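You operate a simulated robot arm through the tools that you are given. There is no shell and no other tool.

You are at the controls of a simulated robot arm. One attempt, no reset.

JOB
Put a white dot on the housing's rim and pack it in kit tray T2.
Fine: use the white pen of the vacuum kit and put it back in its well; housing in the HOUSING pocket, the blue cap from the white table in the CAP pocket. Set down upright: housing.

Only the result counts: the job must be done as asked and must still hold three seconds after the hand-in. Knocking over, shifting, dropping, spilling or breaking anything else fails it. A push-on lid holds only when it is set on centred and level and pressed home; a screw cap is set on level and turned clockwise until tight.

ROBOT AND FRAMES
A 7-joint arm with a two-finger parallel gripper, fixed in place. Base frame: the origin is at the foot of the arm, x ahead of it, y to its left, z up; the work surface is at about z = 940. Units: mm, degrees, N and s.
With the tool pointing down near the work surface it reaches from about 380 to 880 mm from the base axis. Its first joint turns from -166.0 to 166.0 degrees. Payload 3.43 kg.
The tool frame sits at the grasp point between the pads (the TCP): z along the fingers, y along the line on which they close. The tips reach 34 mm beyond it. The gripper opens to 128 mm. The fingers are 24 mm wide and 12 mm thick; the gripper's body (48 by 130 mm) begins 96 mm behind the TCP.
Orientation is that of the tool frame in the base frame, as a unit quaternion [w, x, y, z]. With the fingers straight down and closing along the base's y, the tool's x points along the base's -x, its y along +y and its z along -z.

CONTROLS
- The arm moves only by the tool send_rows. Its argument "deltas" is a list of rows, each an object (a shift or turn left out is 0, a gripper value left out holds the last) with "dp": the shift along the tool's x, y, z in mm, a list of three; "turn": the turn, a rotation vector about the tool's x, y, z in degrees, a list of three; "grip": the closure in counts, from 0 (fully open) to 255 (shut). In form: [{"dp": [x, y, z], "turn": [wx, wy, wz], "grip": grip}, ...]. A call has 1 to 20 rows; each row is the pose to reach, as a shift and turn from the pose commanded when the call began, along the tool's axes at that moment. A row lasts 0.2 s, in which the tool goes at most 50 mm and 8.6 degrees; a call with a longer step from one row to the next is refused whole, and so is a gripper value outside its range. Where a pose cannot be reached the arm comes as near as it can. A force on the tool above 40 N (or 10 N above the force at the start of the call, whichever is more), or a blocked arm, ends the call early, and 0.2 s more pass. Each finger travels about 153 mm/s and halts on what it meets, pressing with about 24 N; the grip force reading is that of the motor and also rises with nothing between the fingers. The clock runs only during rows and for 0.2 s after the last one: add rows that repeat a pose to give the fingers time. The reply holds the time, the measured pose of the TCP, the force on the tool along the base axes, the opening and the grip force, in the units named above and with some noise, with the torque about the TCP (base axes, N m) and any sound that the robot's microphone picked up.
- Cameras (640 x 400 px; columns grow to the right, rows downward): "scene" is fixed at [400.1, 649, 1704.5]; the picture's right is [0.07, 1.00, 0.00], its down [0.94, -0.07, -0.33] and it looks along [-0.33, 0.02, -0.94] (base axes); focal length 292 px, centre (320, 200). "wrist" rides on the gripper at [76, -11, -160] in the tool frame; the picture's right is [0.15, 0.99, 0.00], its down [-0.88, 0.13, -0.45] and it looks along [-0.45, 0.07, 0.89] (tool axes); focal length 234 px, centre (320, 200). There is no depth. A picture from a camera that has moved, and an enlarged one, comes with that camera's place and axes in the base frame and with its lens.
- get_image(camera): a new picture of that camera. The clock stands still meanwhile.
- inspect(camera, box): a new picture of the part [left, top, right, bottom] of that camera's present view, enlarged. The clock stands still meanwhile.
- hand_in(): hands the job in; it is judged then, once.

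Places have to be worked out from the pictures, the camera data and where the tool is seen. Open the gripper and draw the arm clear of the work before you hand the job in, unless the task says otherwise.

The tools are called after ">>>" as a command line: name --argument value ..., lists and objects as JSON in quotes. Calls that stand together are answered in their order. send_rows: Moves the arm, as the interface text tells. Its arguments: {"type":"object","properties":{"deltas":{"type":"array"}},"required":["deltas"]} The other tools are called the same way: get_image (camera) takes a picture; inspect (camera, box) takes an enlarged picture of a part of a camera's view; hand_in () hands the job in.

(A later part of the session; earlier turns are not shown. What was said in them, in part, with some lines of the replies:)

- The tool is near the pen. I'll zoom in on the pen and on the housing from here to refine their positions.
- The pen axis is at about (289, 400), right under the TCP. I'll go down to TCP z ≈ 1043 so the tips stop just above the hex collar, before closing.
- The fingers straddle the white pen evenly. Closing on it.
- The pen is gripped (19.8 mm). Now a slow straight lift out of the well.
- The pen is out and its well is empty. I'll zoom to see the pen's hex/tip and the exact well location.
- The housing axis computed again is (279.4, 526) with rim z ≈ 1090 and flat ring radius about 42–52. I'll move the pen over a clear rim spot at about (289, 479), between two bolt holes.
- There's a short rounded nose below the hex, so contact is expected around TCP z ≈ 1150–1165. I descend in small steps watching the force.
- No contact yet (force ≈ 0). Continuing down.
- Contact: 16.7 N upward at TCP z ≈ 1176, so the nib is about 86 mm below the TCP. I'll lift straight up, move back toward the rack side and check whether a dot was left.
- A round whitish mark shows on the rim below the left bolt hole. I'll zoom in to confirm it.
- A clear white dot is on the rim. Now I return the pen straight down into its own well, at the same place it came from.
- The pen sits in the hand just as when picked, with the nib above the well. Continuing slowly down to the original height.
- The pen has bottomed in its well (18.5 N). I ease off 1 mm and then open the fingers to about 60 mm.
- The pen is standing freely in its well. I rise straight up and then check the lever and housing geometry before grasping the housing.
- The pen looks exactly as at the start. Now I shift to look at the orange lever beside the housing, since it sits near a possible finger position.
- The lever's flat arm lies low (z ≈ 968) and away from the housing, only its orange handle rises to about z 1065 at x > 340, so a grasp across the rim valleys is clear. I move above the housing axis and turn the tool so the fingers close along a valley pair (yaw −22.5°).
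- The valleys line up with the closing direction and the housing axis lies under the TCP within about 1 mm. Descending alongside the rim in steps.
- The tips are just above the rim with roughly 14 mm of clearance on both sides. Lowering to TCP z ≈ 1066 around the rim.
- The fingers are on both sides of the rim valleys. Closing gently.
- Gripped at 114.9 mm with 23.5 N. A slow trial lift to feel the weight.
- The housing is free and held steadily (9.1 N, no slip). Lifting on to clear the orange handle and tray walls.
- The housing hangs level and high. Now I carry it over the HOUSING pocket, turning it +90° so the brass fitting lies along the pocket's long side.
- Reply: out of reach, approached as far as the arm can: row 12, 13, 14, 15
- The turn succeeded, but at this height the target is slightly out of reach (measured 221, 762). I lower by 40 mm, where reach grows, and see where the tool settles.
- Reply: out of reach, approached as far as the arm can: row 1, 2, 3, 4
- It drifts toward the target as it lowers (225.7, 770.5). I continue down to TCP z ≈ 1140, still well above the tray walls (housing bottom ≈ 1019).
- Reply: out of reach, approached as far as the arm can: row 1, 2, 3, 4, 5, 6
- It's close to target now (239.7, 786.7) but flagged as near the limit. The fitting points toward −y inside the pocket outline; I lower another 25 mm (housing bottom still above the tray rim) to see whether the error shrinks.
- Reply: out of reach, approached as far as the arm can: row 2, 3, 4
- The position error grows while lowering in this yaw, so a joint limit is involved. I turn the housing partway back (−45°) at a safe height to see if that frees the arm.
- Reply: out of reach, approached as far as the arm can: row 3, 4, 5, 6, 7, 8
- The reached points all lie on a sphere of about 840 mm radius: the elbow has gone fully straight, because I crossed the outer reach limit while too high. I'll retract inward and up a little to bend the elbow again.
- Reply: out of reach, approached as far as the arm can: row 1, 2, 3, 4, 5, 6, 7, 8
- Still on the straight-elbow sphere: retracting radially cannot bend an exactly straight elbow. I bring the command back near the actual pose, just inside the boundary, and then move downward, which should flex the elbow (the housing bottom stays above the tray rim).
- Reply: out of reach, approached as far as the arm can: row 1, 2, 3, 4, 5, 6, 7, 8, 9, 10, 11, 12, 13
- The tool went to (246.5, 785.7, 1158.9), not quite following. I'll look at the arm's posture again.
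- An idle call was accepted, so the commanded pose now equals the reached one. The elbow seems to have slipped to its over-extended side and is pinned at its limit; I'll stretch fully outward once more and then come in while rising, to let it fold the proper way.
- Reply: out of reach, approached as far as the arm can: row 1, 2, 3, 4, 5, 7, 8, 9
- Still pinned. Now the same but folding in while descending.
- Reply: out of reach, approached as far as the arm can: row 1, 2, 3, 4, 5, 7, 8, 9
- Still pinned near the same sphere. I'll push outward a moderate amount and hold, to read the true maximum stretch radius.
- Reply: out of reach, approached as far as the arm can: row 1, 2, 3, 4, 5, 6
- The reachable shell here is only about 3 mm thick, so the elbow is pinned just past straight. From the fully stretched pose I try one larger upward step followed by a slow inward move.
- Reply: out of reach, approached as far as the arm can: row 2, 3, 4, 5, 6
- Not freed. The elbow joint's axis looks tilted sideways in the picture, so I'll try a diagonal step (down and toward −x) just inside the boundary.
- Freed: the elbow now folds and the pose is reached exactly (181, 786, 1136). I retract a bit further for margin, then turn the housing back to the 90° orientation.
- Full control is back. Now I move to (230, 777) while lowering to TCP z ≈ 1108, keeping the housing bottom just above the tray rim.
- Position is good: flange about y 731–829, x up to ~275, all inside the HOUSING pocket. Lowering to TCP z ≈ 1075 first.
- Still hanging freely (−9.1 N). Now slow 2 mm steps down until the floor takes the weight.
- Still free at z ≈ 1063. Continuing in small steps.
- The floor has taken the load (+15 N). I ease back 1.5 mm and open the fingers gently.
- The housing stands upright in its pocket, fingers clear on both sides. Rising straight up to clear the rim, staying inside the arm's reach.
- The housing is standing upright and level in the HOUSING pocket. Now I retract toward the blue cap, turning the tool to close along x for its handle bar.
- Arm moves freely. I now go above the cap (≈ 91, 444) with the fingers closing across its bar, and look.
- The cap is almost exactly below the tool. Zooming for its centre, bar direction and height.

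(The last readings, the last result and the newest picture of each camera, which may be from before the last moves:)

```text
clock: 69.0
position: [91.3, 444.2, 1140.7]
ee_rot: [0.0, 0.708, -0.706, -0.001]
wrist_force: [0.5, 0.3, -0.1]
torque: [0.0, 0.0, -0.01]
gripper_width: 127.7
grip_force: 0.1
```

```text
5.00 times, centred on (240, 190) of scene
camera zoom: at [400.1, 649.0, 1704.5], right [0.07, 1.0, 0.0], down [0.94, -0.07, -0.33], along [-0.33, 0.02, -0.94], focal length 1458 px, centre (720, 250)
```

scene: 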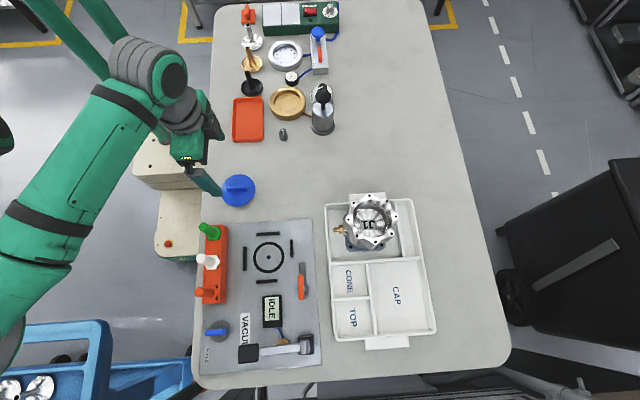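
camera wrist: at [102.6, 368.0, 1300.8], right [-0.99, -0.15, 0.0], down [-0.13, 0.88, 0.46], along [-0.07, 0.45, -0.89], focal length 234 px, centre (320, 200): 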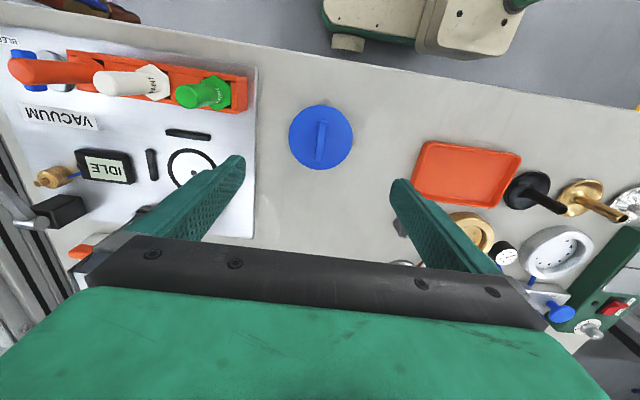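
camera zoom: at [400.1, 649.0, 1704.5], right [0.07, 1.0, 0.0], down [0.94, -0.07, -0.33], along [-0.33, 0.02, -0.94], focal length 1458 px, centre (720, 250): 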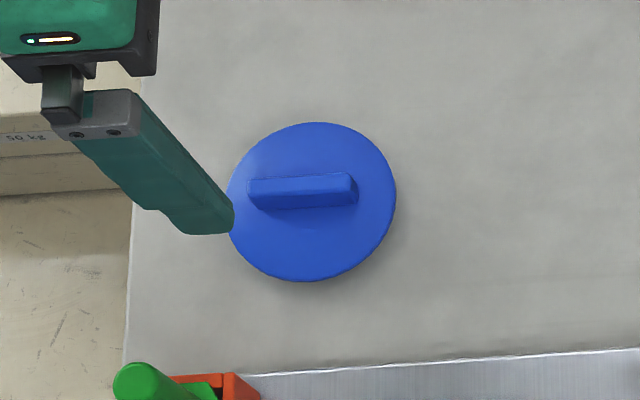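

Cap: centre ≈ (90.3, 444), 95 mm wide, disc top ≈ z 953, bar 57 × 11 mm along y with its top ≈ z 976. I narrow the fingers to about 60 mm and descend over the bar.

>>> send_rows --deltas '[{"dp": [0, 0.5, 30], "grip": 135}, {"dp": [0, 0.5, 65]}, {"dp": [0, 0.5, 100]}, {"dp": [0, 0.5, 125]}, {"dp": [0, 0.5, 138]}, {"dp": [0, 0.5, 138]}]'

>>> inspect --camera "wrist" --box '[240, 120, 400, 240]'

>>> inspect --camera "scene" --box '[170, 130, 290, 230]'

```text
clock: 70.4
position: [91.7, 444.7, 1000.9]
ee_rot: [0.001, -0.707, 0.707, 0.001]
wrist_force: [-0.2, 0.1, -0.5]
torque: [0.02, 0.0, -0.02]
gripper_width: 60.5
grip_force: 0.1
```

```text
3.33 times, centred on (320, 180) of wrist
camera zoom: at [102.1, 368.2, 1161.7], right [-0.99, -0.15, 0.0], down [-0.13, 0.88, 0.46], along [-0.07, 0.45, -0.89], focal length 781 px, centre (320, 267)
```

zoom: 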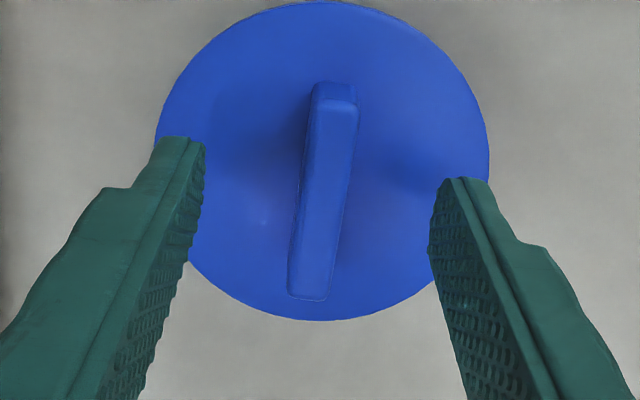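

```text
4.00 times, centred on (230, 180) of scene
camera zoom: at [400.1, 649.0, 1704.5], right [0.07, 1.0, 0.0], down [0.94, -0.07, -0.33], along [-0.33, 0.02, -0.94], focal length 1166 px, centre (680, 280)
```

zoom: 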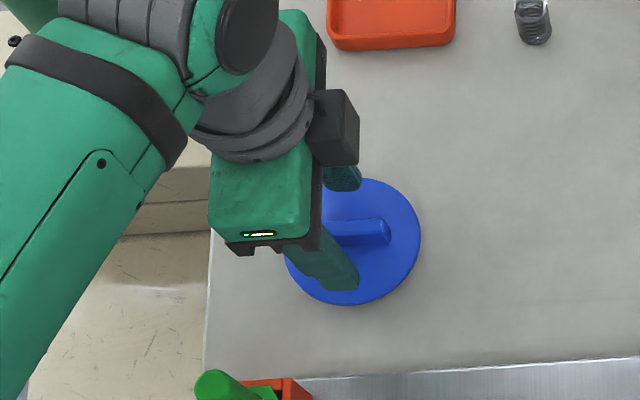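

The bar is centred between the fingers. Descending the last ~11 mm carefully with force checks.

>>> send_rows --deltas '[{"dp": [0, 0, 4]}, {"dp": [0, 0, 7]}, {"dp": [0, 0, 9.5]}, {"dp": [0, 0, 11]}, {"dp": [0, 0, 11]}]'

>>> inspect --camera "wrist" --box '[240, 120, 400, 240]'

```text
clock: 71.6
position: [89.3, 443.6, 990.7]
ee_rot: [0.001, -0.707, 0.707, 0.001]
wrist_force: [-0.3, 0.3, 0.1]
torque: [0.0, 0.0, -0.04]
gripper_width: 60.3
grip_force: 0.0
```

```text
3.33 times, centred on (320, 180) of wrist
camera zoom: at [101.7, 367.9, 1150.9], right [-0.99, -0.15, 0.0], down [-0.13, 0.88, 0.46], along [-0.07, 0.45, -0.89], focal length 781 px, centre (320, 267)
```

zoom: 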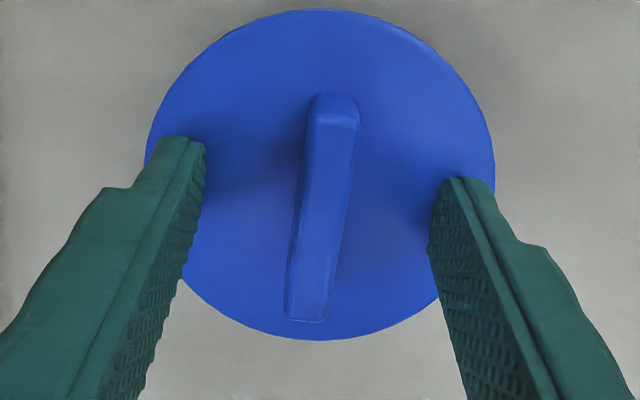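

No contact yet and the pads overlap the bar by nearly 20 mm. Closing.

>>> send_rows --deltas '[{"dp": [0, 0, 0], "grip": 180}, {"dp": [0, 0, 0], "grip": 205}, {"dp": [0, 0, 0], "grip": 220}, {"dp": [0, 0, 0], "grip": 255}, {"dp": [0, 0, 0], "grip": 255}, {"dp": [0, 0, 0], "grip": 255}]'

>>> inspect --camera "wrist" --box '[240, 120, 400, 240]'

```text
clock: 73.0
position: [89.4, 443.1, 990.8]
ee_rot: [0.0, 0.707, -0.707, -0.001]
wrist_force: [-0.5, 0.3, 0.9]
torque: [0.03, -0.04, -0.05]
gripper_width: 10.7
grip_force: 23.9
```

```text
3.33 times, centred on (320, 180) of wrist
camera zoom: at [101.7, 367.9, 1150.9], right [-0.99, -0.15, 0.0], down [-0.13, 0.88, 0.46], along [-0.07, 0.45, -0.89], focal length 781 px, centre (320, 267)
```

zoom: 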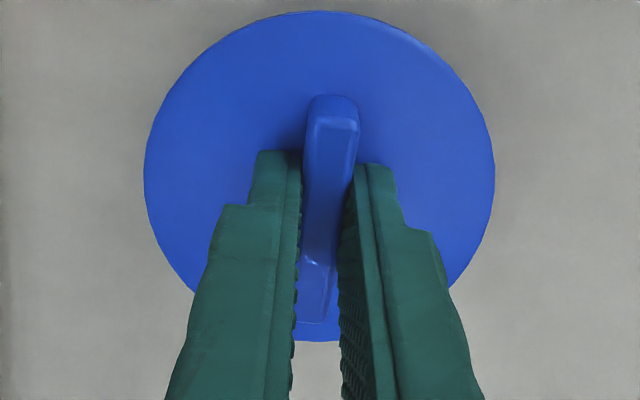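

The bar is gripped (10.7 mm). I lift the cap and carry it to a free spot on the table at about (75, 620), where I can re-grasp it with a tilted tool for the far CAP pocket.

>>> send_rows --deltas '[{"dp": [0, 0, -3]}, {"dp": [0, 0, -12]}, {"dp": [0, 0, -30]}, {"dp": [0, 0, -50]}, {"dp": [0, 0, -70]}, {"dp": [-15, 1.5, -75]}, {"dp": [-45, 4, -75]}, {"dp": [-80, 7, -75]}, {"dp": [-115, 10, -75]}, {"dp": [-150, 13, -75]}, {"dp": [-176, 15.5, -70]}, {"dp": [-176, 15.5, -60]}, {"dp": [-176, 15.5, -60]}]'

>>> get_image --camera "scene"

>>> get_image --camera "wrist"

```text
clock: 75.8
position: [75.7, 618.7, 1050.5]
ee_rot: [0.0, -0.707, 0.707, 0.0]
wrist_force: [0.4, 0.6, -0.2]
torque: [-0.03, -0.01, 0.03]
gripper_width: 10.6
grip_force: 23.5
```

```text
taken
```

scene: 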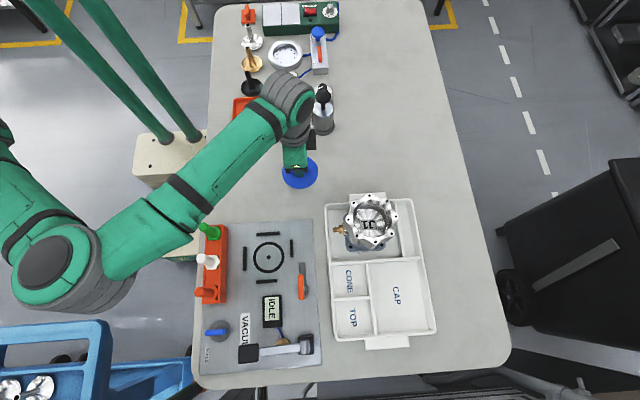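

```text
taken
camera wrist: at [87.1, 543.9, 1211.1], right [-0.99, -0.15, 0.0], down [-0.13, 0.88, 0.46], along [-0.07, 0.45, -0.89], focal length 234 px, centre (320, 200)
```

wrist: 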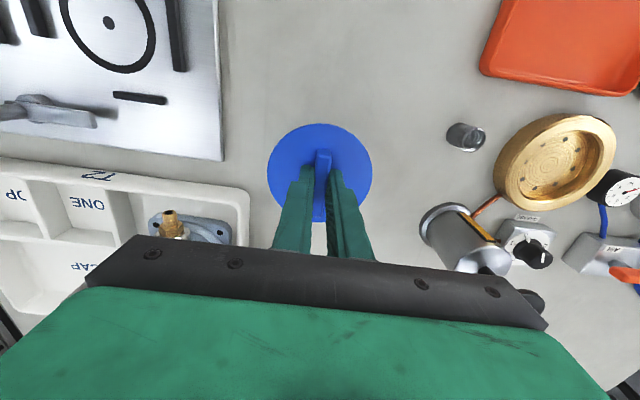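

The cap hangs level over free table. Lowering it to the table.

>>> send_rows --deltas '[{"dp": [0, 0, 15]}, {"dp": [0, 0, 30]}, {"dp": [0, 0, 45]}, {"dp": [0, 0, 53]}, {"dp": [0, 0, 57]}, {"dp": [0, 0, 57]}]'

```text
clock: 77.2
position: [74.4, 620.1, 994.3]
ee_rot: [-0.001, 0.708, -0.707, -0.001]
wrist_force: [0.3, 0.4, 0.3]
torque: [0.01, 0.0, -0.03]
gripper_width: 10.7
grip_force: 24.4
```

>>> send_rows --deltas '[{"dp": [0, 0, 1]}, {"dp": [0, 0, 2]}, {"dp": [0, 0, 3]}, {"dp": [0, 0, 3.5]}, {"dp": [0, 0, 3.5]}]'

```text
clock: 78.4
position: [75.1, 619.7, 991.0]
ee_rot: [-0.001, 0.707, -0.707, 0.0]
wrist_force: [-0.5, -0.1, 0.1]
torque: [0.01, 0.04, 0.0]
gripper_width: 10.9
grip_force: 24.4
```

No contact yet at z ≈ 991; a few more small steps.

>>> send_rows --deltas '[{"dp": [0, 0, 0.7]}, {"dp": [0, 0, 1.4]}, {"dp": [0, 0, 2]}, {"dp": [0, 0, 2]}]'

```text
clock: 79.4
position: [74.4, 619.4, 991.0]
ee_rot: [0.0, 0.707, -0.707, -0.002]
wrist_force: [1.1, -3.0, 28.4]
torque: [-0.23, -0.05, -0.01]
gripper_width: 11.0
grip_force: 24.0
```

The cap is on the table (28 N). Easing up 1.5 mm and releasing.

>>> send_rows --deltas '[{"dp": [0, 0, -1.3]}, {"dp": [0, 0, -1.6]}, {"dp": [0, 0, -1.6], "grip": 225}, {"dp": [0, 0, -1.6], "grip": 200}, {"dp": [0, 0, -1.6], "grip": 170}, {"dp": [0, 0, -1.6], "grip": 135}, {"dp": [0, 0, -1.6], "grip": 135}]'

>>> inspect --camera "wrist" --box '[240, 120, 400, 240]'

```text
clock: 81.0
position: [74.8, 619.5, 991.5]
ee_rot: [0.001, -0.707, 0.707, 0.001]
wrist_force: [-0.8, -1.1, 15.6]
torque: [-0.06, 0.01, -0.01]
gripper_width: 56.8
grip_force: 0.1
```

```text
3.33 times, centred on (320, 180) of wrist
camera zoom: at [86.4, 543.5, 1150.5], right [-0.99, -0.15, 0.0], down [-0.13, 0.88, 0.46], along [-0.07, 0.45, -0.89], focal length 781 px, centre (320, 267)
```

zoom: 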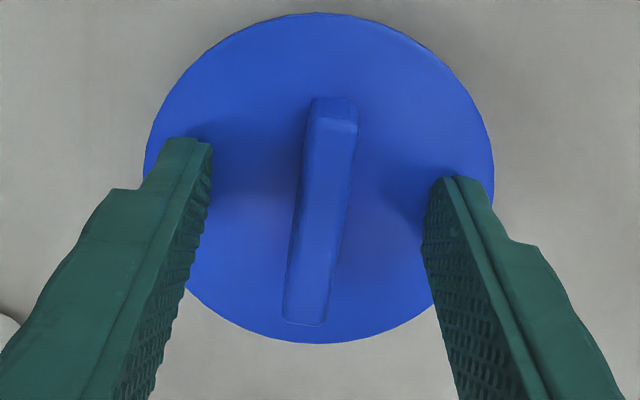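

The fingertips rest on the disc (top at z ≈ 957.5), so the heights are now well known. I rise 60 mm, shift 20 mm back and tilt the tool 25° so the fingers point outward (+y).

>>> send_rows --deltas '[{"dp": [0, 0, -10]}, {"dp": [0, 0, -30]}, {"dp": [10, 0, -60]}, {"dp": [20, 0, -60], "turn": [0, -6, 0]}, {"dp": [20, 0, -60], "turn": [0, -13, 0]}, {"dp": [20, 0, -60], "turn": [0, -20, 0]}, {"dp": [20, 0, -60], "turn": [0, -25, 0]}, {"dp": [20, 0, -60], "turn": [0, -25, 0]}]'

>>> get_image --camera "scene"

>>> get_image --camera "wrist"

```text
clock: 82.8
position: [75.6, 599.2, 1051.3]
ee_rot: [-0.153, 0.69, -0.69, -0.155]
wrist_force: [0.1, -0.6, -0.3]
torque: [0.01, -0.02, -0.01]
gripper_width: 60.1
grip_force: 0.1
```

```text
taken
```

scene: 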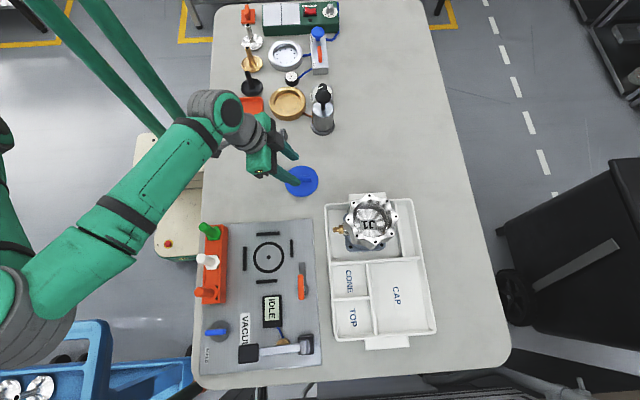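

```text
taken
camera wrist: at [86.6, 462.9, 1163.4], right [-0.99, -0.13, -0.06], down [-0.13, 0.6, 0.79], along [-0.07, 0.79, -0.61], focal length 234 px, centre (320, 200)
```

wrist: 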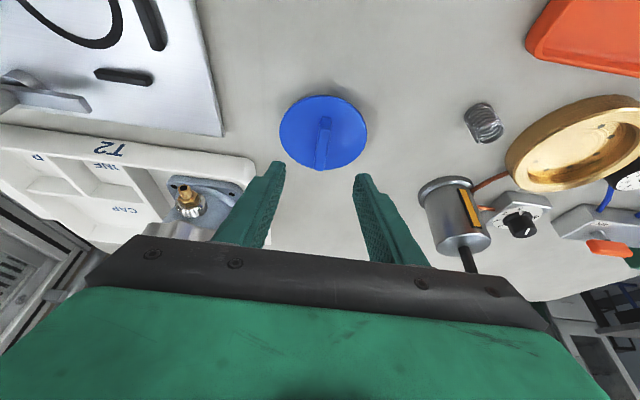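

Tilt of 25° reached. Lowering vertically toward the bar (to TCP z ≈ 1005), then I'll check the alignment.

>>> send_rows --deltas '[{"dp": [6.3, 0, 13.6]}, {"dp": [12.7, 0, 27.2]}, {"dp": [16.9, 0, 36.3]}, {"dp": [19, 0, 40.8]}, {"dp": [19, 0, 40.8]}]'

>>> inspect --camera "wrist" --box '[240, 100, 400, 240]'

>>> inspect --camera "scene" --box '[230, 110, 350, 230]'

```text
clock: 84.0
position: [74.9, 600.1, 1006.0]
ee_rot: [-0.153, 0.69, -0.69, -0.153]
wrist_force: [0.2, 0.8, 0.4]
torque: [0.04, 0.01, 0.01]
gripper_width: 60.0
grip_force: 0.2
```

```text
2.86 times, centred on (320, 170) of wrist
camera zoom: at [86.2, 463.0, 1118.6], right [-0.99, -0.13, -0.06], down [-0.13, 0.6, 0.79], along [-0.07, 0.79, -0.62], focal length 669 px, centre (320, 286)
```

zoom: 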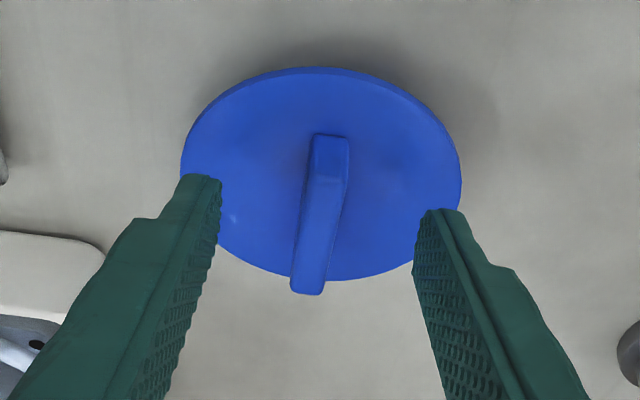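

```text
3.33 times, centred on (290, 170) of scene
camera zoom: at [400.1, 649.0, 1704.5], right [0.07, 1.0, 0.0], down [0.94, -0.07, -0.33], along [-0.33, 0.02, -0.94], focal length 972 px, centre (420, 300)
```

zoom: 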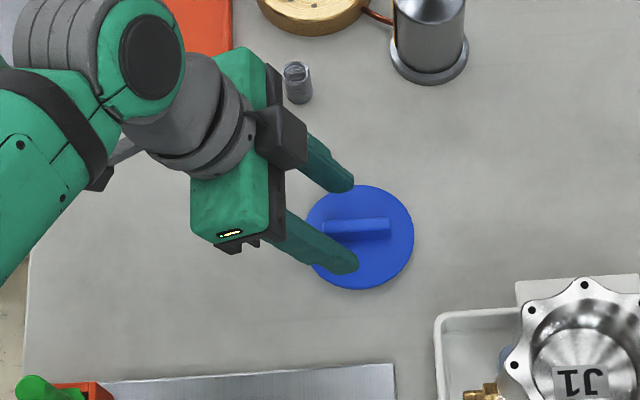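

The bar is centred between the tilted fingers. Lowering another ~10 mm in small steps.

>>> send_rows --deltas '[{"dp": [1.3, 0, 2.7]}, {"dp": [2.5, 0, 5.4]}, {"dp": [3.4, 0, 7.2]}, {"dp": [4.0, 0, 8.6]}, {"dp": [4.0, 0, 8.6]}]'

>>> inspect --camera "wrist" --box '[240, 100, 400, 240]'

```text
clock: 85.2
position: [74.1, 599.6, 997.0]
ee_rot: [0.154, -0.69, 0.69, 0.154]
wrist_force: [-0.3, 0.7, -0.2]
torque: [0.0, 0.02, -0.02]
gripper_width: 60.3
grip_force: 0.1
```

```text
2.86 times, centred on (320, 170) of wrist
camera zoom: at [86.2, 463.3, 1109.1], right [-0.99, -0.13, -0.06], down [-0.13, 0.6, 0.79], along [-0.07, 0.79, -0.62], focal length 669 px, centre (320, 286)
```

zoom: 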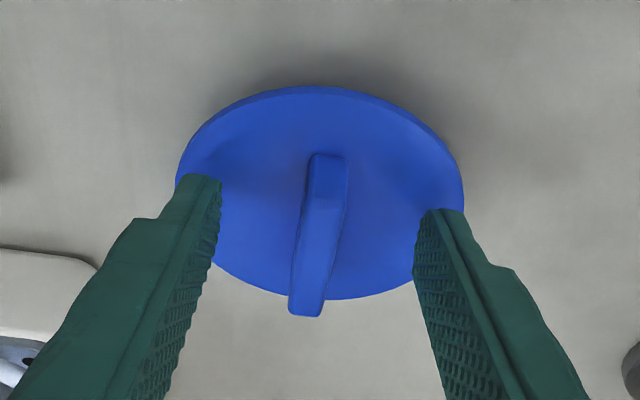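

No contact yet; about 2.5 mm of margin to the disc remains. I go 1.2 mm lower and close on the bar.

>>> send_rows --deltas '[{"dp": [0.5, 0, 1.1]}, {"dp": [0.5, 0, 1.1], "grip": 180}, {"dp": [0.5, 0, 1.1], "grip": 205}, {"dp": [0.5, 0, 1.1], "grip": 222}, {"dp": [0.5, 0, 1.1], "grip": 255}, {"dp": [0.5, 0, 1.1], "grip": 255}, {"dp": [0.5, 0, 1.1], "grip": 255}]'

>>> inspect --camera "wrist" --box '[240, 100, 400, 240]'

```text
clock: 86.8
position: [73.4, 599.8, 994.8]
ee_rot: [-0.153, 0.691, -0.69, -0.154]
wrist_force: [-0.1, 0.2, -0.3]
torque: [-0.02, -0.01, 0.0]
gripper_width: 11.3
grip_force: 23.9
```

```text
2.86 times, centred on (320, 170) of wrist
camera zoom: at [86.2, 463.3, 1107.9], right [-0.99, -0.13, -0.06], down [-0.13, 0.6, 0.79], along [-0.07, 0.79, -0.62], focal length 669 px, centre (320, 286)
```

zoom: 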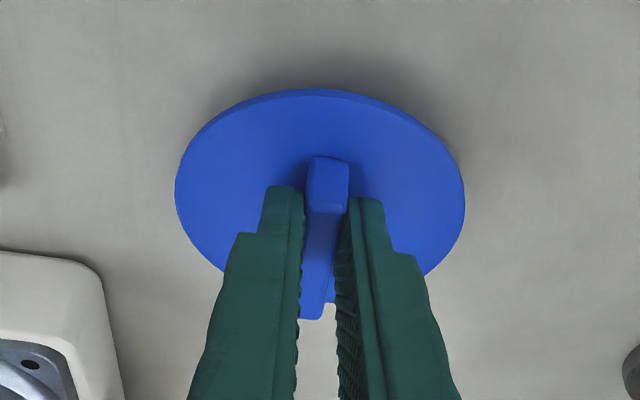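

Gripped with the tilt (11.3 mm). Lifting vertically by 165 mm so everything clears the housing and handle.

>>> send_rows --deltas '[{"dp": [-2.1, 0, -4.5]}, {"dp": [-8.5, 0, -18.1]}, {"dp": [-19, 0, -40.8]}, {"dp": [-31.7, 0, -68]}, {"dp": [-44.4, 0, -95.2]}, {"dp": [-57, 0, -122.4]}, {"dp": [-70, 0, -150.1]}, {"dp": [-70, 0, -150.1]}]'

>>> get_image --camera "scene"

>>> get_image --camera "wrist"

```text
clock: 88.6
position: [74.2, 600.5, 1161.5]
ee_rot: [0.154, -0.69, 0.69, 0.154]
wrist_force: [0.0, -1.1, 0.0]
torque: [-0.01, 0.03, 0.02]
gripper_width: 11.1
grip_force: 24.1
```

```text
taken
```

scene: 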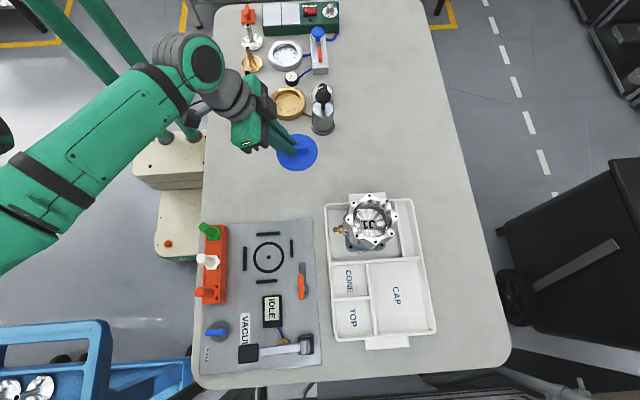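

```text
taken
camera wrist: at [86.6, 463.3, 1273.1], right [-0.99, -0.13, -0.06], down [-0.13, 0.6, 0.79], along [-0.07, 0.79, -0.62], focal length 234 px, centre (320, 200)
```

wrist: 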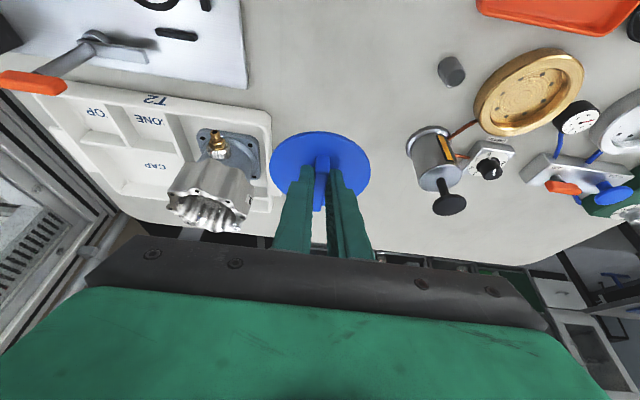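

The cap stays level in the hand. Raising 20 mm more and carrying it over to the CAP pocket at (378, 834).

>>> send_rows --deltas '[{"dp": [-8.5, 0, -18.1]}, {"dp": [-18.2, -15.2, -13.6]}, {"dp": [-37.6, -45.5, -4.5]}, {"dp": [-57, -75.8, 4.6]}, {"dp": [-76.5, -106, 13.6]}, {"dp": [-95.9, -136.4, 22.7]}, {"dp": [-115.3, -166.7, 31.7]}, {"dp": [-134.7, -197, 40.8]}, {"dp": [-154.1, -227.3, 49.9]}, {"dp": [-173.6, -257.6, 58.9]}, {"dp": [-193, -287.9, 68]}, {"dp": [-202.7, -303, 72.5]}, {"dp": [-202.7, -303, 72.5]}]'

>>> get_image --camera "scene"

>>> get_image --camera "wrist"

```text
clock: 91.4
position: [346.5, 792.9, 1179.6]
ee_rot: [-0.153, 0.691, -0.69, -0.154]
wrist_force: [0.2, 0.1, -0.1]
torque: [0.04, 0.02, -0.01]
gripper_width: 10.8
grip_force: 24.3
out of reach, approached as far as the arm can: row 11, 12, 13
```

```text
taken
```

scene: 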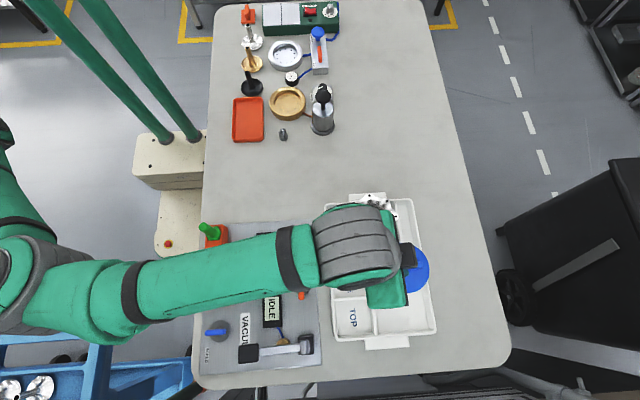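

```text
taken
camera wrist: at [359.1, 656.2, 1293.2], right [-0.99, -0.13, -0.06], down [-0.13, 0.6, 0.79], along [-0.07, 0.79, -0.62], focal length 234 px, centre (320, 200)
```

wrist: 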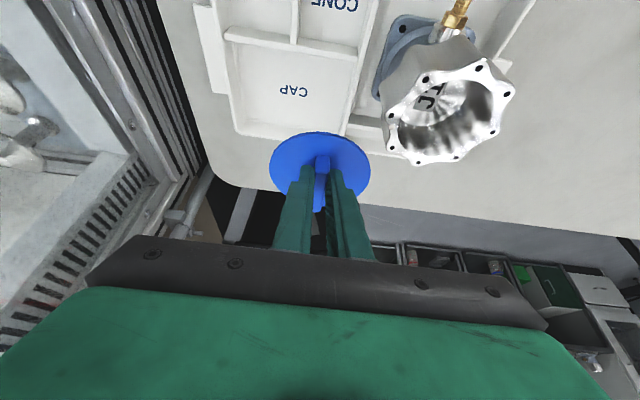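

At this height the arm stops short (346.5, 792.9). The elbow is not straight, so another joint limits it; I'll lower by 70 mm here (still clear of housing and tray) and try the remaining shift from there.

>>> send_rows --deltas '[{"dp": [7, 0, 15]}, {"dp": [14, 0, 30]}, {"dp": [21, 0, 45.5]}, {"dp": [29.6, 0, 63.4]}, {"dp": [29.6, 0, 63.4]}, {"dp": [29.6, 0, 63.4]}]'

>>> get_image --camera "scene"

```text
clock: 92.8
position: [346.4, 793.2, 1111.3]
ee_rot: [-0.154, 0.69, -0.69, -0.155]
wrist_force: [-0.8, 0.1, -0.3]
torque: [0.04, -0.02, -0.04]
gripper_width: 10.9
grip_force: 24.8
```

```text
taken
```

scene: 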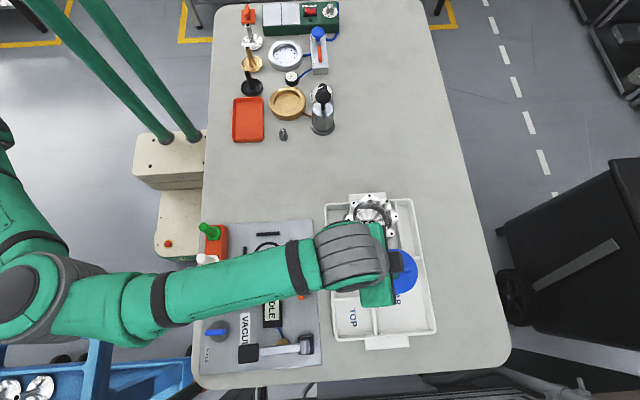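

Lowering was fully reachable here. Now the remaining shift of about (+32, +21) mm at this height.

>>> send_rows --deltas '[{"dp": [-6.4, -10.5, 3]}, {"dp": [-12.7, -21, 5.9]}, {"dp": [-19.1, -31.6, 8.9]}, {"dp": [-19.1, -31.6, 8.9]}]'

```text
clock: 93.8
position: [357.8, 798.9, 1111.1]
ee_rot: [0.154, -0.689, 0.691, 0.153]
wrist_force: [0.3, 0.8, -0.3]
torque: [0.02, -0.01, 0.01]
gripper_width: 11.0
grip_force: 24.6
out of reach, approached as far as the arm can: row 2, 3, 4
```

The blocked direction lies along the upper arm, which indicates a wrist-roll limit rather than lack of reach; turning the tool clockwise should free it. I rotate the tool (and round cap) by −48° about the vertical in place.

>>> send_rows --deltas '[{"dp": [0, 0, 0], "turn": [2.9, 0, 6.21]}, {"dp": [0, 0, 0], "turn": [5.8, 0, 12.43]}, {"dp": [0, 0, 0], "turn": [8.7, 0, 18.64]}, {"dp": [0, 0, 0], "turn": [11.6, 0, 24.86]}, {"dp": [0, 0, 0], "turn": [14.5, 0, 31.07]}, {"dp": [0, 0, 0], "turn": [17.4, 0, 37.29]}, {"dp": [0, 0, 0], "turn": [20.3, 0, 43.5]}, {"dp": [0, 0, 0], "turn": [20.3, 0, 43.5]}]'

>>> get_image --camera "scene"

>>> get_image --camera "wrist"

```text
clock: 95.6
position: [359.2, 799.2, 1110.3]
ee_rot: [0.202, -0.349, 0.912, 0.078]
wrist_force: [-0.6, -0.2, -0.6]
torque: [0.0, 0.02, -0.01]
gripper_width: 11.0
grip_force: 23.5
```

```text
taken
```

scene: 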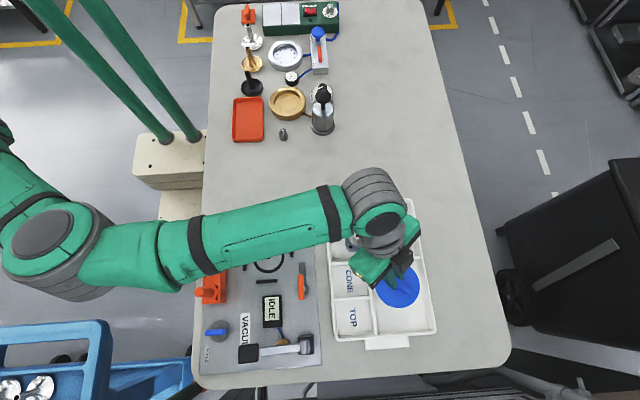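

```text
taken
camera wrist: at [264.5, 699.7, 1223.9], right [-0.76, 0.65, -0.06], down [0.36, 0.5, 0.79], along [0.54, 0.57, -0.62], focal length 234 px, centre (320, 200)
```

wrist: 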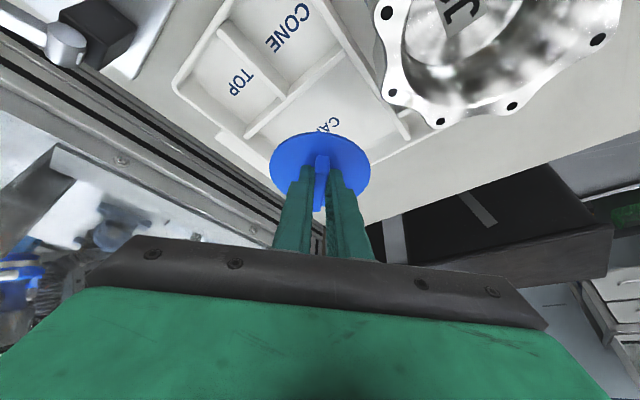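

The rotation went through completely (pose unchanged otherwise). Now I move toward cap position (376, 834) while lowering to TCP z ≈ 1075 (cap bottom ≈ 1020, above the tray).

>>> send_rows --deltas '[{"dp": [-0.2, 3.4, 10]}, {"dp": [-0.5, 6.8, 20]}, {"dp": [-0.7, 10.2, 30]}, {"dp": [-1.0, 13.6, 40.2]}, {"dp": [-1.0, 13.6, 40.2]}, {"dp": [-1.0, 13.6, 40.2]}]'

>>> get_image --camera "wrist"

>>> inspect --camera "scene" --box '[310, 180, 450, 360]'

```text
clock: 97.0
position: [361.8, 821.2, 1074.8]
ee_rot: [0.202, -0.35, 0.911, 0.079]
wrist_force: [0.3, 0.8, -0.2]
torque: [0.0, 0.02, 0.0]
gripper_width: 10.7
grip_force: 24.5
```

```text
taken
camera wrist: at [268.2, 721.9, 1187.6], right [-0.76, 0.65, -0.06], down [0.36, 0.5, 0.79], along [0.54, 0.58, -0.62], focal length 234 px, centre (320, 200)
```

wrist: 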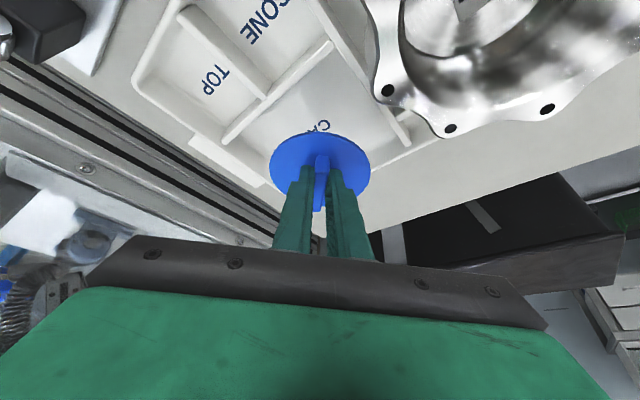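

```text
2.22 times, centred on (380, 270) of scene
camera zoom: at [400.1, 649.0, 1704.5], right [0.07, 1.0, 0.0], down [0.94, -0.07, -0.33], along [-0.33, 0.02, -0.94], focal length 648 px, centre (187, 44)
```

zoom: 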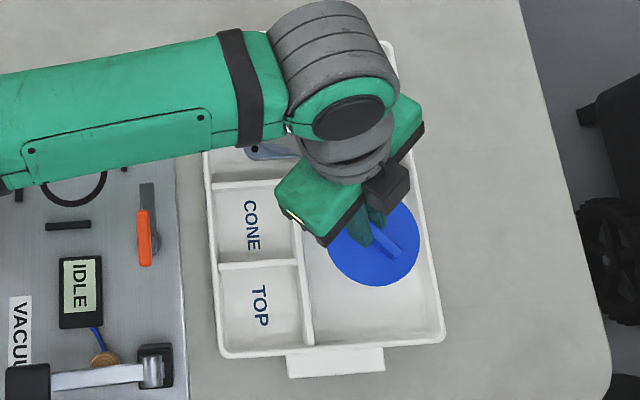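

Reached exactly, so there is reach to spare. To give the gripper body more room from the housing I shift to cap position ≈ (390, 840).

>>> send_rows --deltas '[{"dp": [-6.4, -2.3, 3]}, {"dp": [-12.7, -4.6, 5.9]}, {"dp": [-12.7, -4.6, 5.9]}]'

>>> inspect --camera "wrist" --box '[180, 20, 460, 240]'

>>> inspect --camera "scene" --box '[330, 230, 450, 350]'

```text
clock: 97.8
position: [376.2, 827.6, 1074.7]
ee_rot: [0.202, -0.351, 0.911, 0.078]
wrist_force: [0.5, 0.6, -0.2]
torque: [0.01, -0.01, 0.04]
gripper_width: 10.9
grip_force: 24.2
```

```text
1.82 times, centred on (320, 130) of wrist
camera zoom: at [282.0, 727.9, 1187.6], right [-0.76, 0.65, -0.06], down [0.36, 0.5, 0.79], along [0.54, 0.58, -0.62], focal length 426 px, centre (320, 327)
```

zoom: 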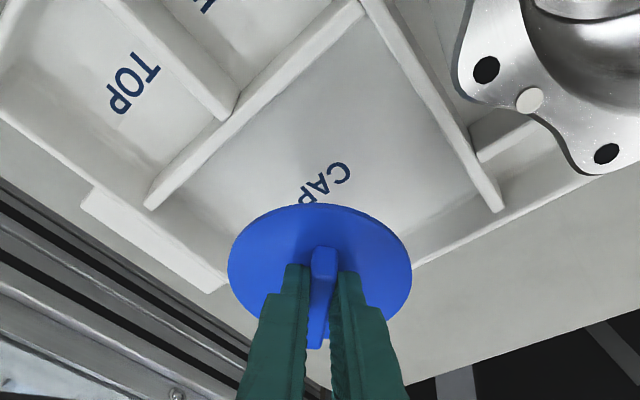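

```text
3.33 times, centred on (390, 290) of scene
camera zoom: at [400.1, 649.0, 1704.5], right [0.07, 1.0, 0.0], down [0.94, -0.07, -0.33], along [-0.33, 0.02, -0.94], focal length 972 px, centre (87, -100)
```

zoom: 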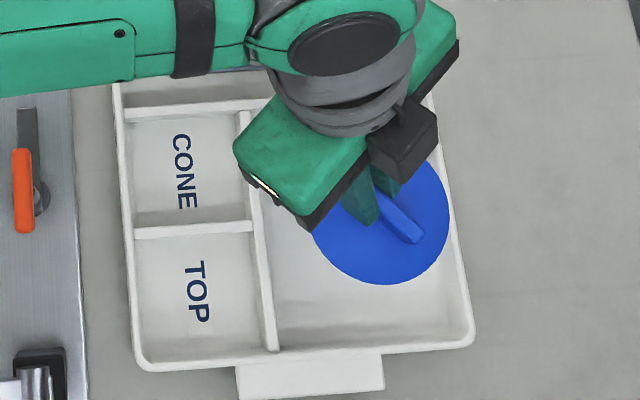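

The cap is centred over the CAP pocket with about 15 mm to each side wall, and the hand stays clear of the housing. Descending vertically to TCP z ≈ 1012.

>>> send_rows --deltas '[{"dp": [6.3, 0, 13.6]}, {"dp": [12.7, 0, 27.2]}, {"dp": [19, 0, 40.8]}, {"dp": [23.2, 0, 49.8]}, {"dp": [26.6, 0, 57.1]}, {"dp": [26.6, 0, 57.1]}]'

>>> get_image --camera "wrist"

>>> inspect --camera "scene" --box '[310, 180, 450, 360]'

```text
clock: 99.2
position: [375.9, 828.0, 1012.2]
ee_rot: [0.202, -0.35, 0.911, 0.078]
wrist_force: [-0.1, 0.5, -0.2]
torque: [-0.02, 0.02, -0.02]
gripper_width: 10.9
grip_force: 23.6
```

```text
taken
camera wrist: at [282.3, 727.5, 1124.6], right [-0.76, 0.65, -0.06], down [0.36, 0.5, 0.79], along [0.54, 0.58, -0.62], focal length 234 px, centre (320, 200)
```

wrist: 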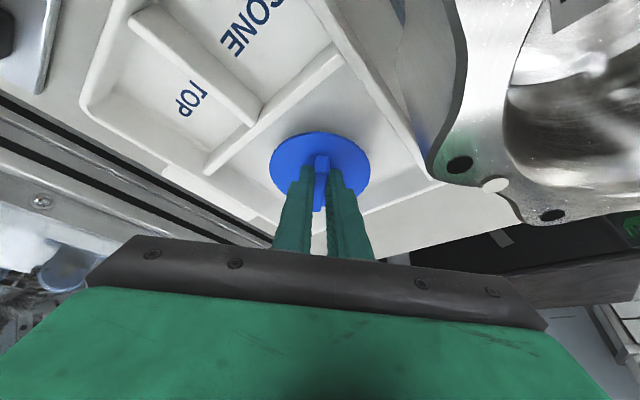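

```text
2.22 times, centred on (380, 270) of scene
camera zoom: at [400.1, 649.0, 1704.5], right [0.07, 1.0, 0.0], down [0.94, -0.07, -0.33], along [-0.33, 0.02, -0.94], focal length 648 px, centre (187, 44)
```

zoom: 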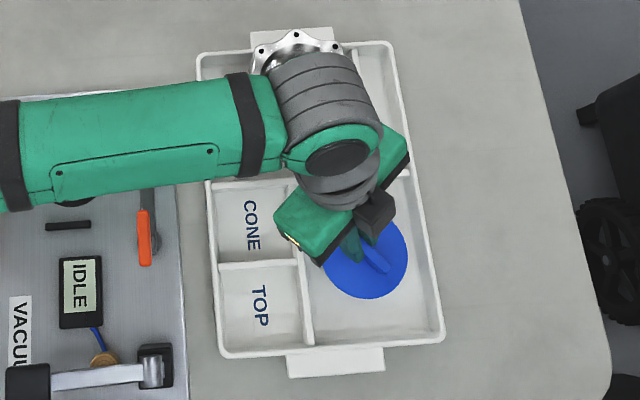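

Clearances look good. Now slow steps down, watching for contact with the tray floor.

>>> send_rows --deltas '[{"dp": [1.3, 0, 2.7]}, {"dp": [2.5, 0, 5.4]}, {"dp": [3.6, 0, 7.7]}, {"dp": [4.2, 0, 9.1]}, {"dp": [4.2, 0, 9.1]}]'

```text
clock: 100.4
position: [375.9, 826.4, 1002.3]
ee_rot: [0.202, -0.35, 0.911, 0.078]
wrist_force: [-0.4, 0.3, 0.2]
torque: [-0.02, -0.01, 0.02]
gripper_width: 10.9
grip_force: 24.1
```

>>> send_rows --deltas '[{"dp": [0.5, 0, 1.1]}, {"dp": [1.0, 0, 2.2]}, {"dp": [1.3, 0, 2.8]}, {"dp": [1.3, 0, 2.8]}]'

```text
clock: 101.4
position: [374.6, 828.1, 999.8]
ee_rot: [0.203, -0.349, 0.912, 0.078]
wrist_force: [-0.4, -0.4, 7.7]
torque: [0.1, -0.13, 0.0]
gripper_width: 10.8
grip_force: 24.5
```

The cap touches the pocket floor (7.7 N). Releasing it gently, opening to about 60 mm.

>>> send_rows --deltas '[{"dp": [-0.2, 0, -0.4]}, {"dp": [-0.2, 0, -0.4], "grip": 228}, {"dp": [-0.2, 0, -0.4], "grip": 210}, {"dp": [-0.2, 0, -0.4], "grip": 175}, {"dp": [-0.2, 0, -0.4], "grip": 140}, {"dp": [-0.2, 0, -0.4], "grip": 140}]'

>>> inspect --camera "wrist" --box '[240, 100, 400, 240]'

```text
clock: 102.8
position: [375.4, 828.4, 999.6]
ee_rot: [0.202, -0.35, 0.912, 0.078]
wrist_force: [0.5, 0.6, 0.0]
torque: [0.01, 0.0, 0.01]
gripper_width: 57.7
grip_force: 0.1
```

```text
2.86 times, centred on (320, 170) of wrist
camera zoom: at [282.2, 727.8, 1112.3], right [-0.76, 0.65, -0.06], down [0.36, 0.5, 0.79], along [0.54, 0.58, -0.62], focal length 669 px, centre (320, 286)
```

zoom: 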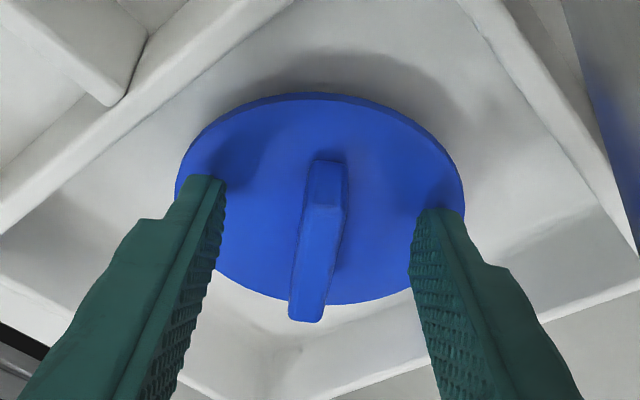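

The cap lies flat in the CAP pocket and the fingers are free. I rise vertically, slowly at first.

>>> send_rows --deltas '[{"dp": [-2.1, 0, -4.5]}, {"dp": [-6.3, 0, -13.6]}, {"dp": [-14.8, 0, -31.7]}, {"dp": [-25.4, 0, -54.4]}, {"dp": [-38, 0, -81.6]}, {"dp": [-38, 0, -81.6]}]'

>>> get_image --camera "wrist"

>>> get_image --camera "scene"

```text
clock: 104.2
position: [375.2, 825.7, 1089.8]
ee_rot: [0.202, -0.35, 0.911, 0.079]
wrist_force: [0.1, -0.5, 0.6]
torque: [-0.01, 0.0, -0.01]
gripper_width: 57.6
grip_force: 0.0
```

```text
taken
camera wrist: at [282.0, 726.5, 1202.7], right [-0.76, 0.65, -0.06], down [0.36, 0.5, 0.79], along [0.54, 0.58, -0.62], focal length 234 px, centre (320, 200)
```

wrist: 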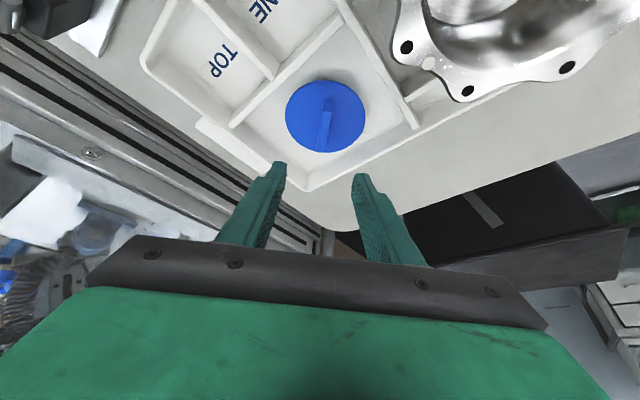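

```text
taken
```

scene: 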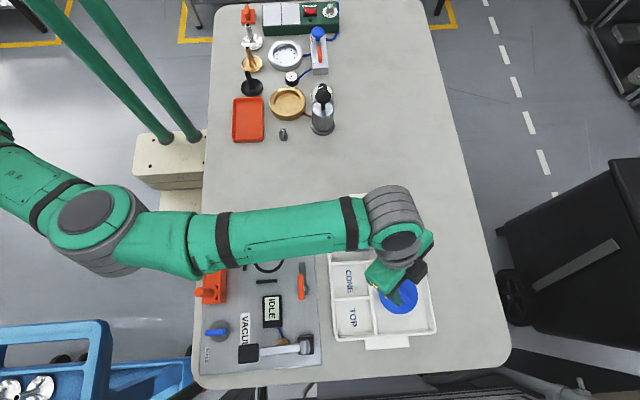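

The cap lies flat inside the CAP pocket. Now I retract inward and up over the CONE/TOP side, away from the housing.

>>> send_rows --deltas '[{"dp": [7, -16, -20]}, {"dp": [14.5, -33, -40]}, {"dp": [22, -50, -60]}, {"dp": [29.2, -66.9, -79.9]}, {"dp": [29.2, -66.9, -79.9]}]'

>>> get_image --camera "scene"

```text
clock: 105.4
position: [375.9, 735.0, 1150.2]
ee_rot: [0.202, -0.35, 0.911, 0.078]
wrist_force: [0.7, 0.3, -0.3]
torque: [-0.02, -0.04, 0.01]
gripper_width: 57.6
grip_force: 0.0
```

```text
taken
```

scene: 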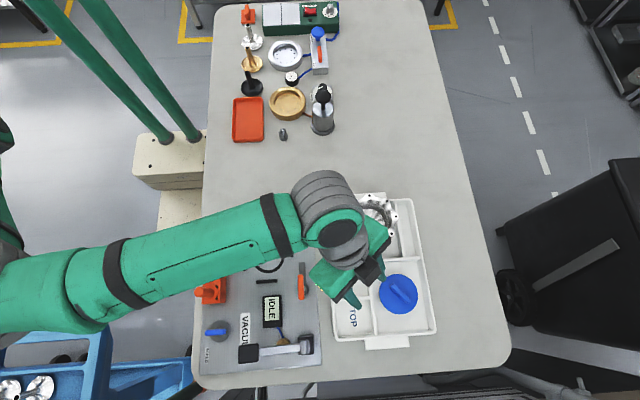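

Continuing up and back over the kit at a safe height, straightening the tool to vertical.

>>> send_rows --deltas '[{"dp": [17.2, -7.4, -32], "turn": [0, 4, 0]}, {"dp": [34.4, -14.9, -64], "turn": [0, 8, 0]}, {"dp": [51.6, -22.3, -96], "turn": [0, 12, 0]}, {"dp": [68.9, -29.7, -128], "turn": [0, 17, 0]}, {"dp": [86, -37.2, -160], "turn": [0, 21, 0]}, {"dp": [103.3, -44.6, -191.7], "turn": [0, 25, 0]}, {"dp": [103.3, -44.6, -191.7], "turn": [0, 25, 0]}]'

>>> get_image --camera "scene"

>>> get_image --camera "wrist"

```text
clock: 107.0
position: [274.7, 587.2, 1280.0]
ee_rot: [0.0, -0.358, 0.934, 0.001]
wrist_force: [0.5, -0.3, 0.1]
torque: [0.02, 0.02, 0.01]
gripper_width: 57.6
grip_force: 0.0
```

```text
taken
```

scene: 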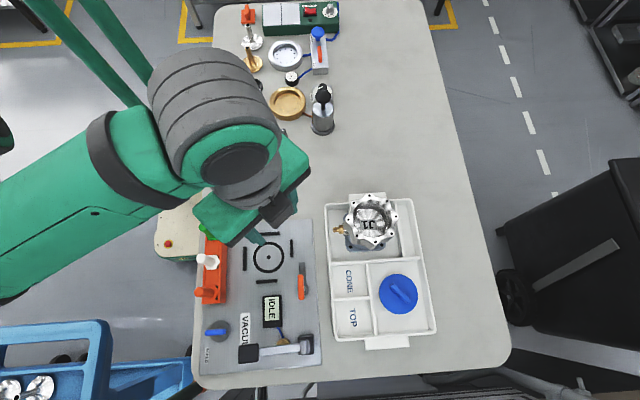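

```text
taken
camera wrist: at [226.5, 527.6, 1439.3], right [-0.77, 0.64, 0.0], down [0.57, 0.69, 0.46], along [0.29, 0.35, -0.89], focal length 234 px, centre (320, 200)
```

wrist: 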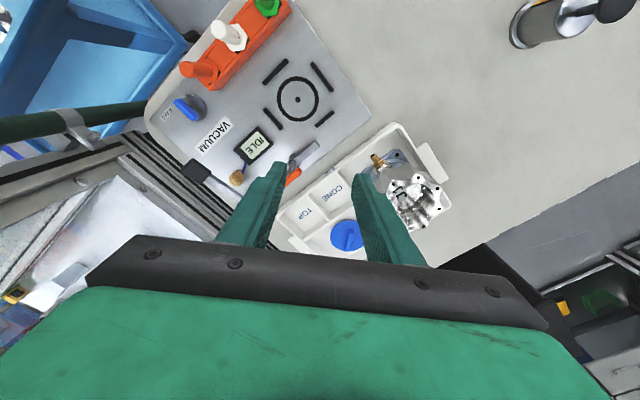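

Both parts are in their pockets. I draw the arm back to about its starting place, open the gripper, and check everything.

>>> send_rows --deltas '[{"dp": [27, -8.2, -13.6], "grip": 100}, {"dp": [54, -16.4, -27.2], "grip": 50}, {"dp": [81, -24.7, -40.8], "grip": 0}, {"dp": [108, -32.9, -54.4]}, {"dp": [135.2, -41.1, -68]}, {"dp": [135.2, -41.1, -68]}, {"dp": [135.2, -41.1, -68]}]'

>>> get_image --camera "scene"

>>> inspect --camera "scene" --box '[310, 180, 450, 360]'

>>> inspect --camera "scene" --box '[340, 185, 400, 255]'

>>> inspect --camera "scene" --box '[180, 200, 340, 390]'

```text
clock: 108.6
position: [203.5, 466.3, 1346.0]
ee_rot: [0.0, -0.358, 0.934, 0.001]
wrist_force: [0.5, 0.0, -1.3]
torque: [0.0, 0.03, 0.03]
gripper_width: 128.0
grip_force: 0.1
```

```text
taken
```

scene: 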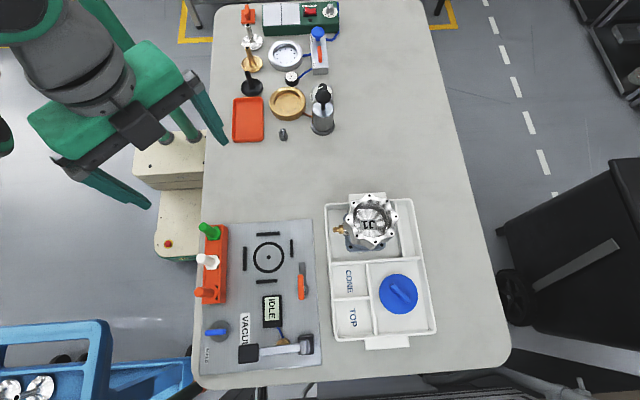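

```text
2.22 times, centred on (380, 270) of scene
camera zoom: at [400.1, 649.0, 1704.5], right [0.07, 1.0, 0.0], down [0.94, -0.07, -0.33], along [-0.33, 0.02, -0.94], focal length 648 px, centre (187, 44)
```

zoom: 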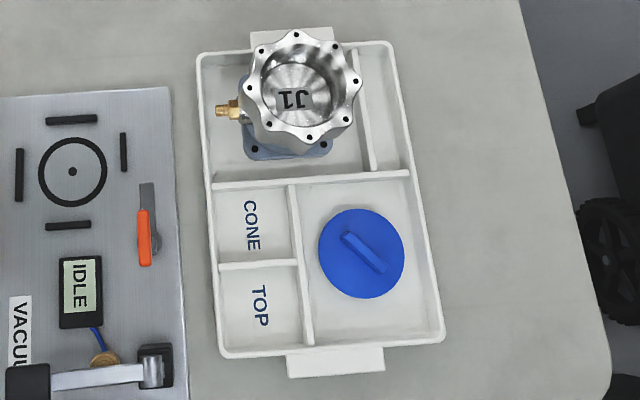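

```text
5.71 times, centred on (370, 220) of scene
camera zoom: at [400.1, 649.0, 1704.5], right [0.07, 1.0, 0.0], down [0.94, -0.07, -0.33], along [-0.33, 0.02, -0.94], focal length 1666 px, centre (34, 86)
```

zoom: 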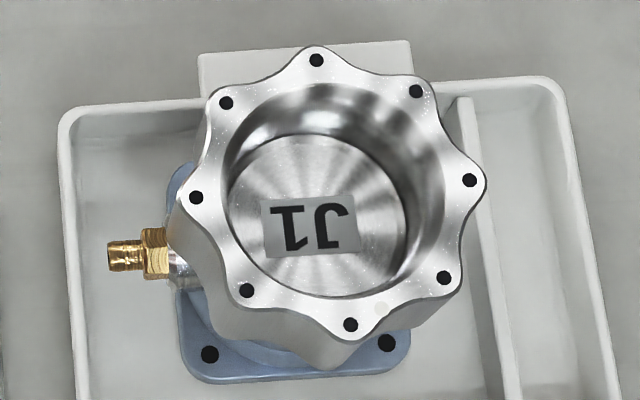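

```text
2.11 times, centred on (260, 295) of scene
camera zoom: at [400.1, 649.0, 1704.5], right [0.07, 1.0, 0.0], down [0.94, -0.07, -0.33], along [-0.33, 0.02, -0.94], focal length 614 px, centre (446, 0)
```

zoom: 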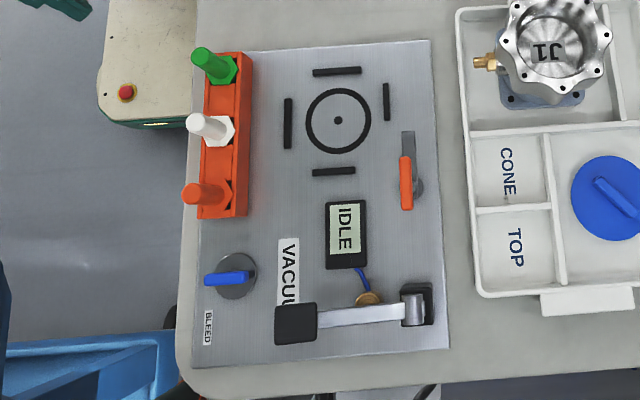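

Everything looks in place; one last zoom on the white dot on the housing's rim.

>>> inspect --camera "scene" --box '[365, 228, 393, 250]'

>>> inspect --camera "scene" --box '[190, 215, 240, 310]'

```text
16.00 times, centred on (379, 239) of scene
camera zoom: at [400.1, 649.0, 1704.5], right [0.07, 1.0, 0.0], down [0.94, -0.07, -0.33], along [-0.33, 0.02, -0.94], focal length 4666 px, centre (-624, -424)
```

zoom: 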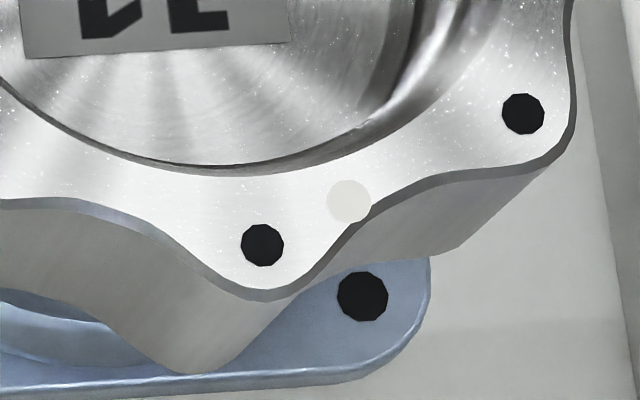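

```text
4.21 times, centred on (215, 262) of scene
camera zoom: at [400.1, 649.0, 1704.5], right [0.07, 1.0, 0.0], down [0.94, -0.07, -0.33], along [-0.33, 0.02, -0.94], focal length 1228 px, centre (762, -63)
```

zoom: 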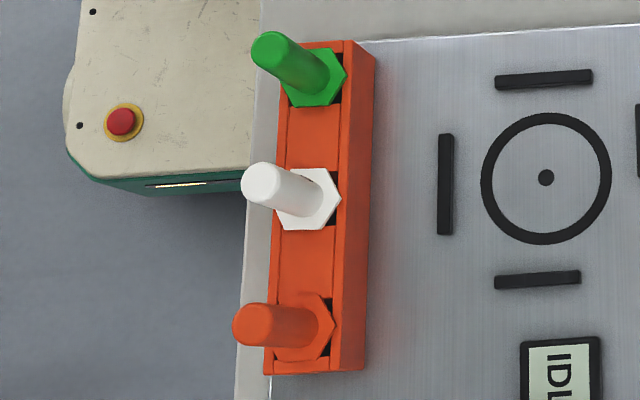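

The white dot is visible on the rim. The white pen is back in its well, the housing stands upright in the HOUSING pocket, and the cap lies flat in the CAP pocket. The gripper is open and the arm is clear, so I hand in.

>>> hand_in

```text
The job is handed in.
```

The housing has a white dot on its rim and stands upright in the HOUSING pocket of kit tray T2. I handed the job in; no verdict on it has come back.

- **Dot:** I made it with the white pen between two bolt holes. It sits close to the outer edge of the rim, with its centre on the flat face and a slight overhang at the edge.
- **Pen:** It is back in its own well and looks the same as at the start.
- **Housing:** I turned it 90° so the brass fitting lies inside the pocket.
- **Cap:** The blue cap lies flat in the CAP pocket. I set it down once on a free patch of table to re-grip it at a tilt, because the pocket is beyond the arm's normal reach.

Carrying the housing, I stretched the arm to its limit and it stuck for about 15 seconds. I freed it in the air over the tray without touching anything or losing grip. The last pictures show everything else where it started, with the gripper open and the arm drawn back.
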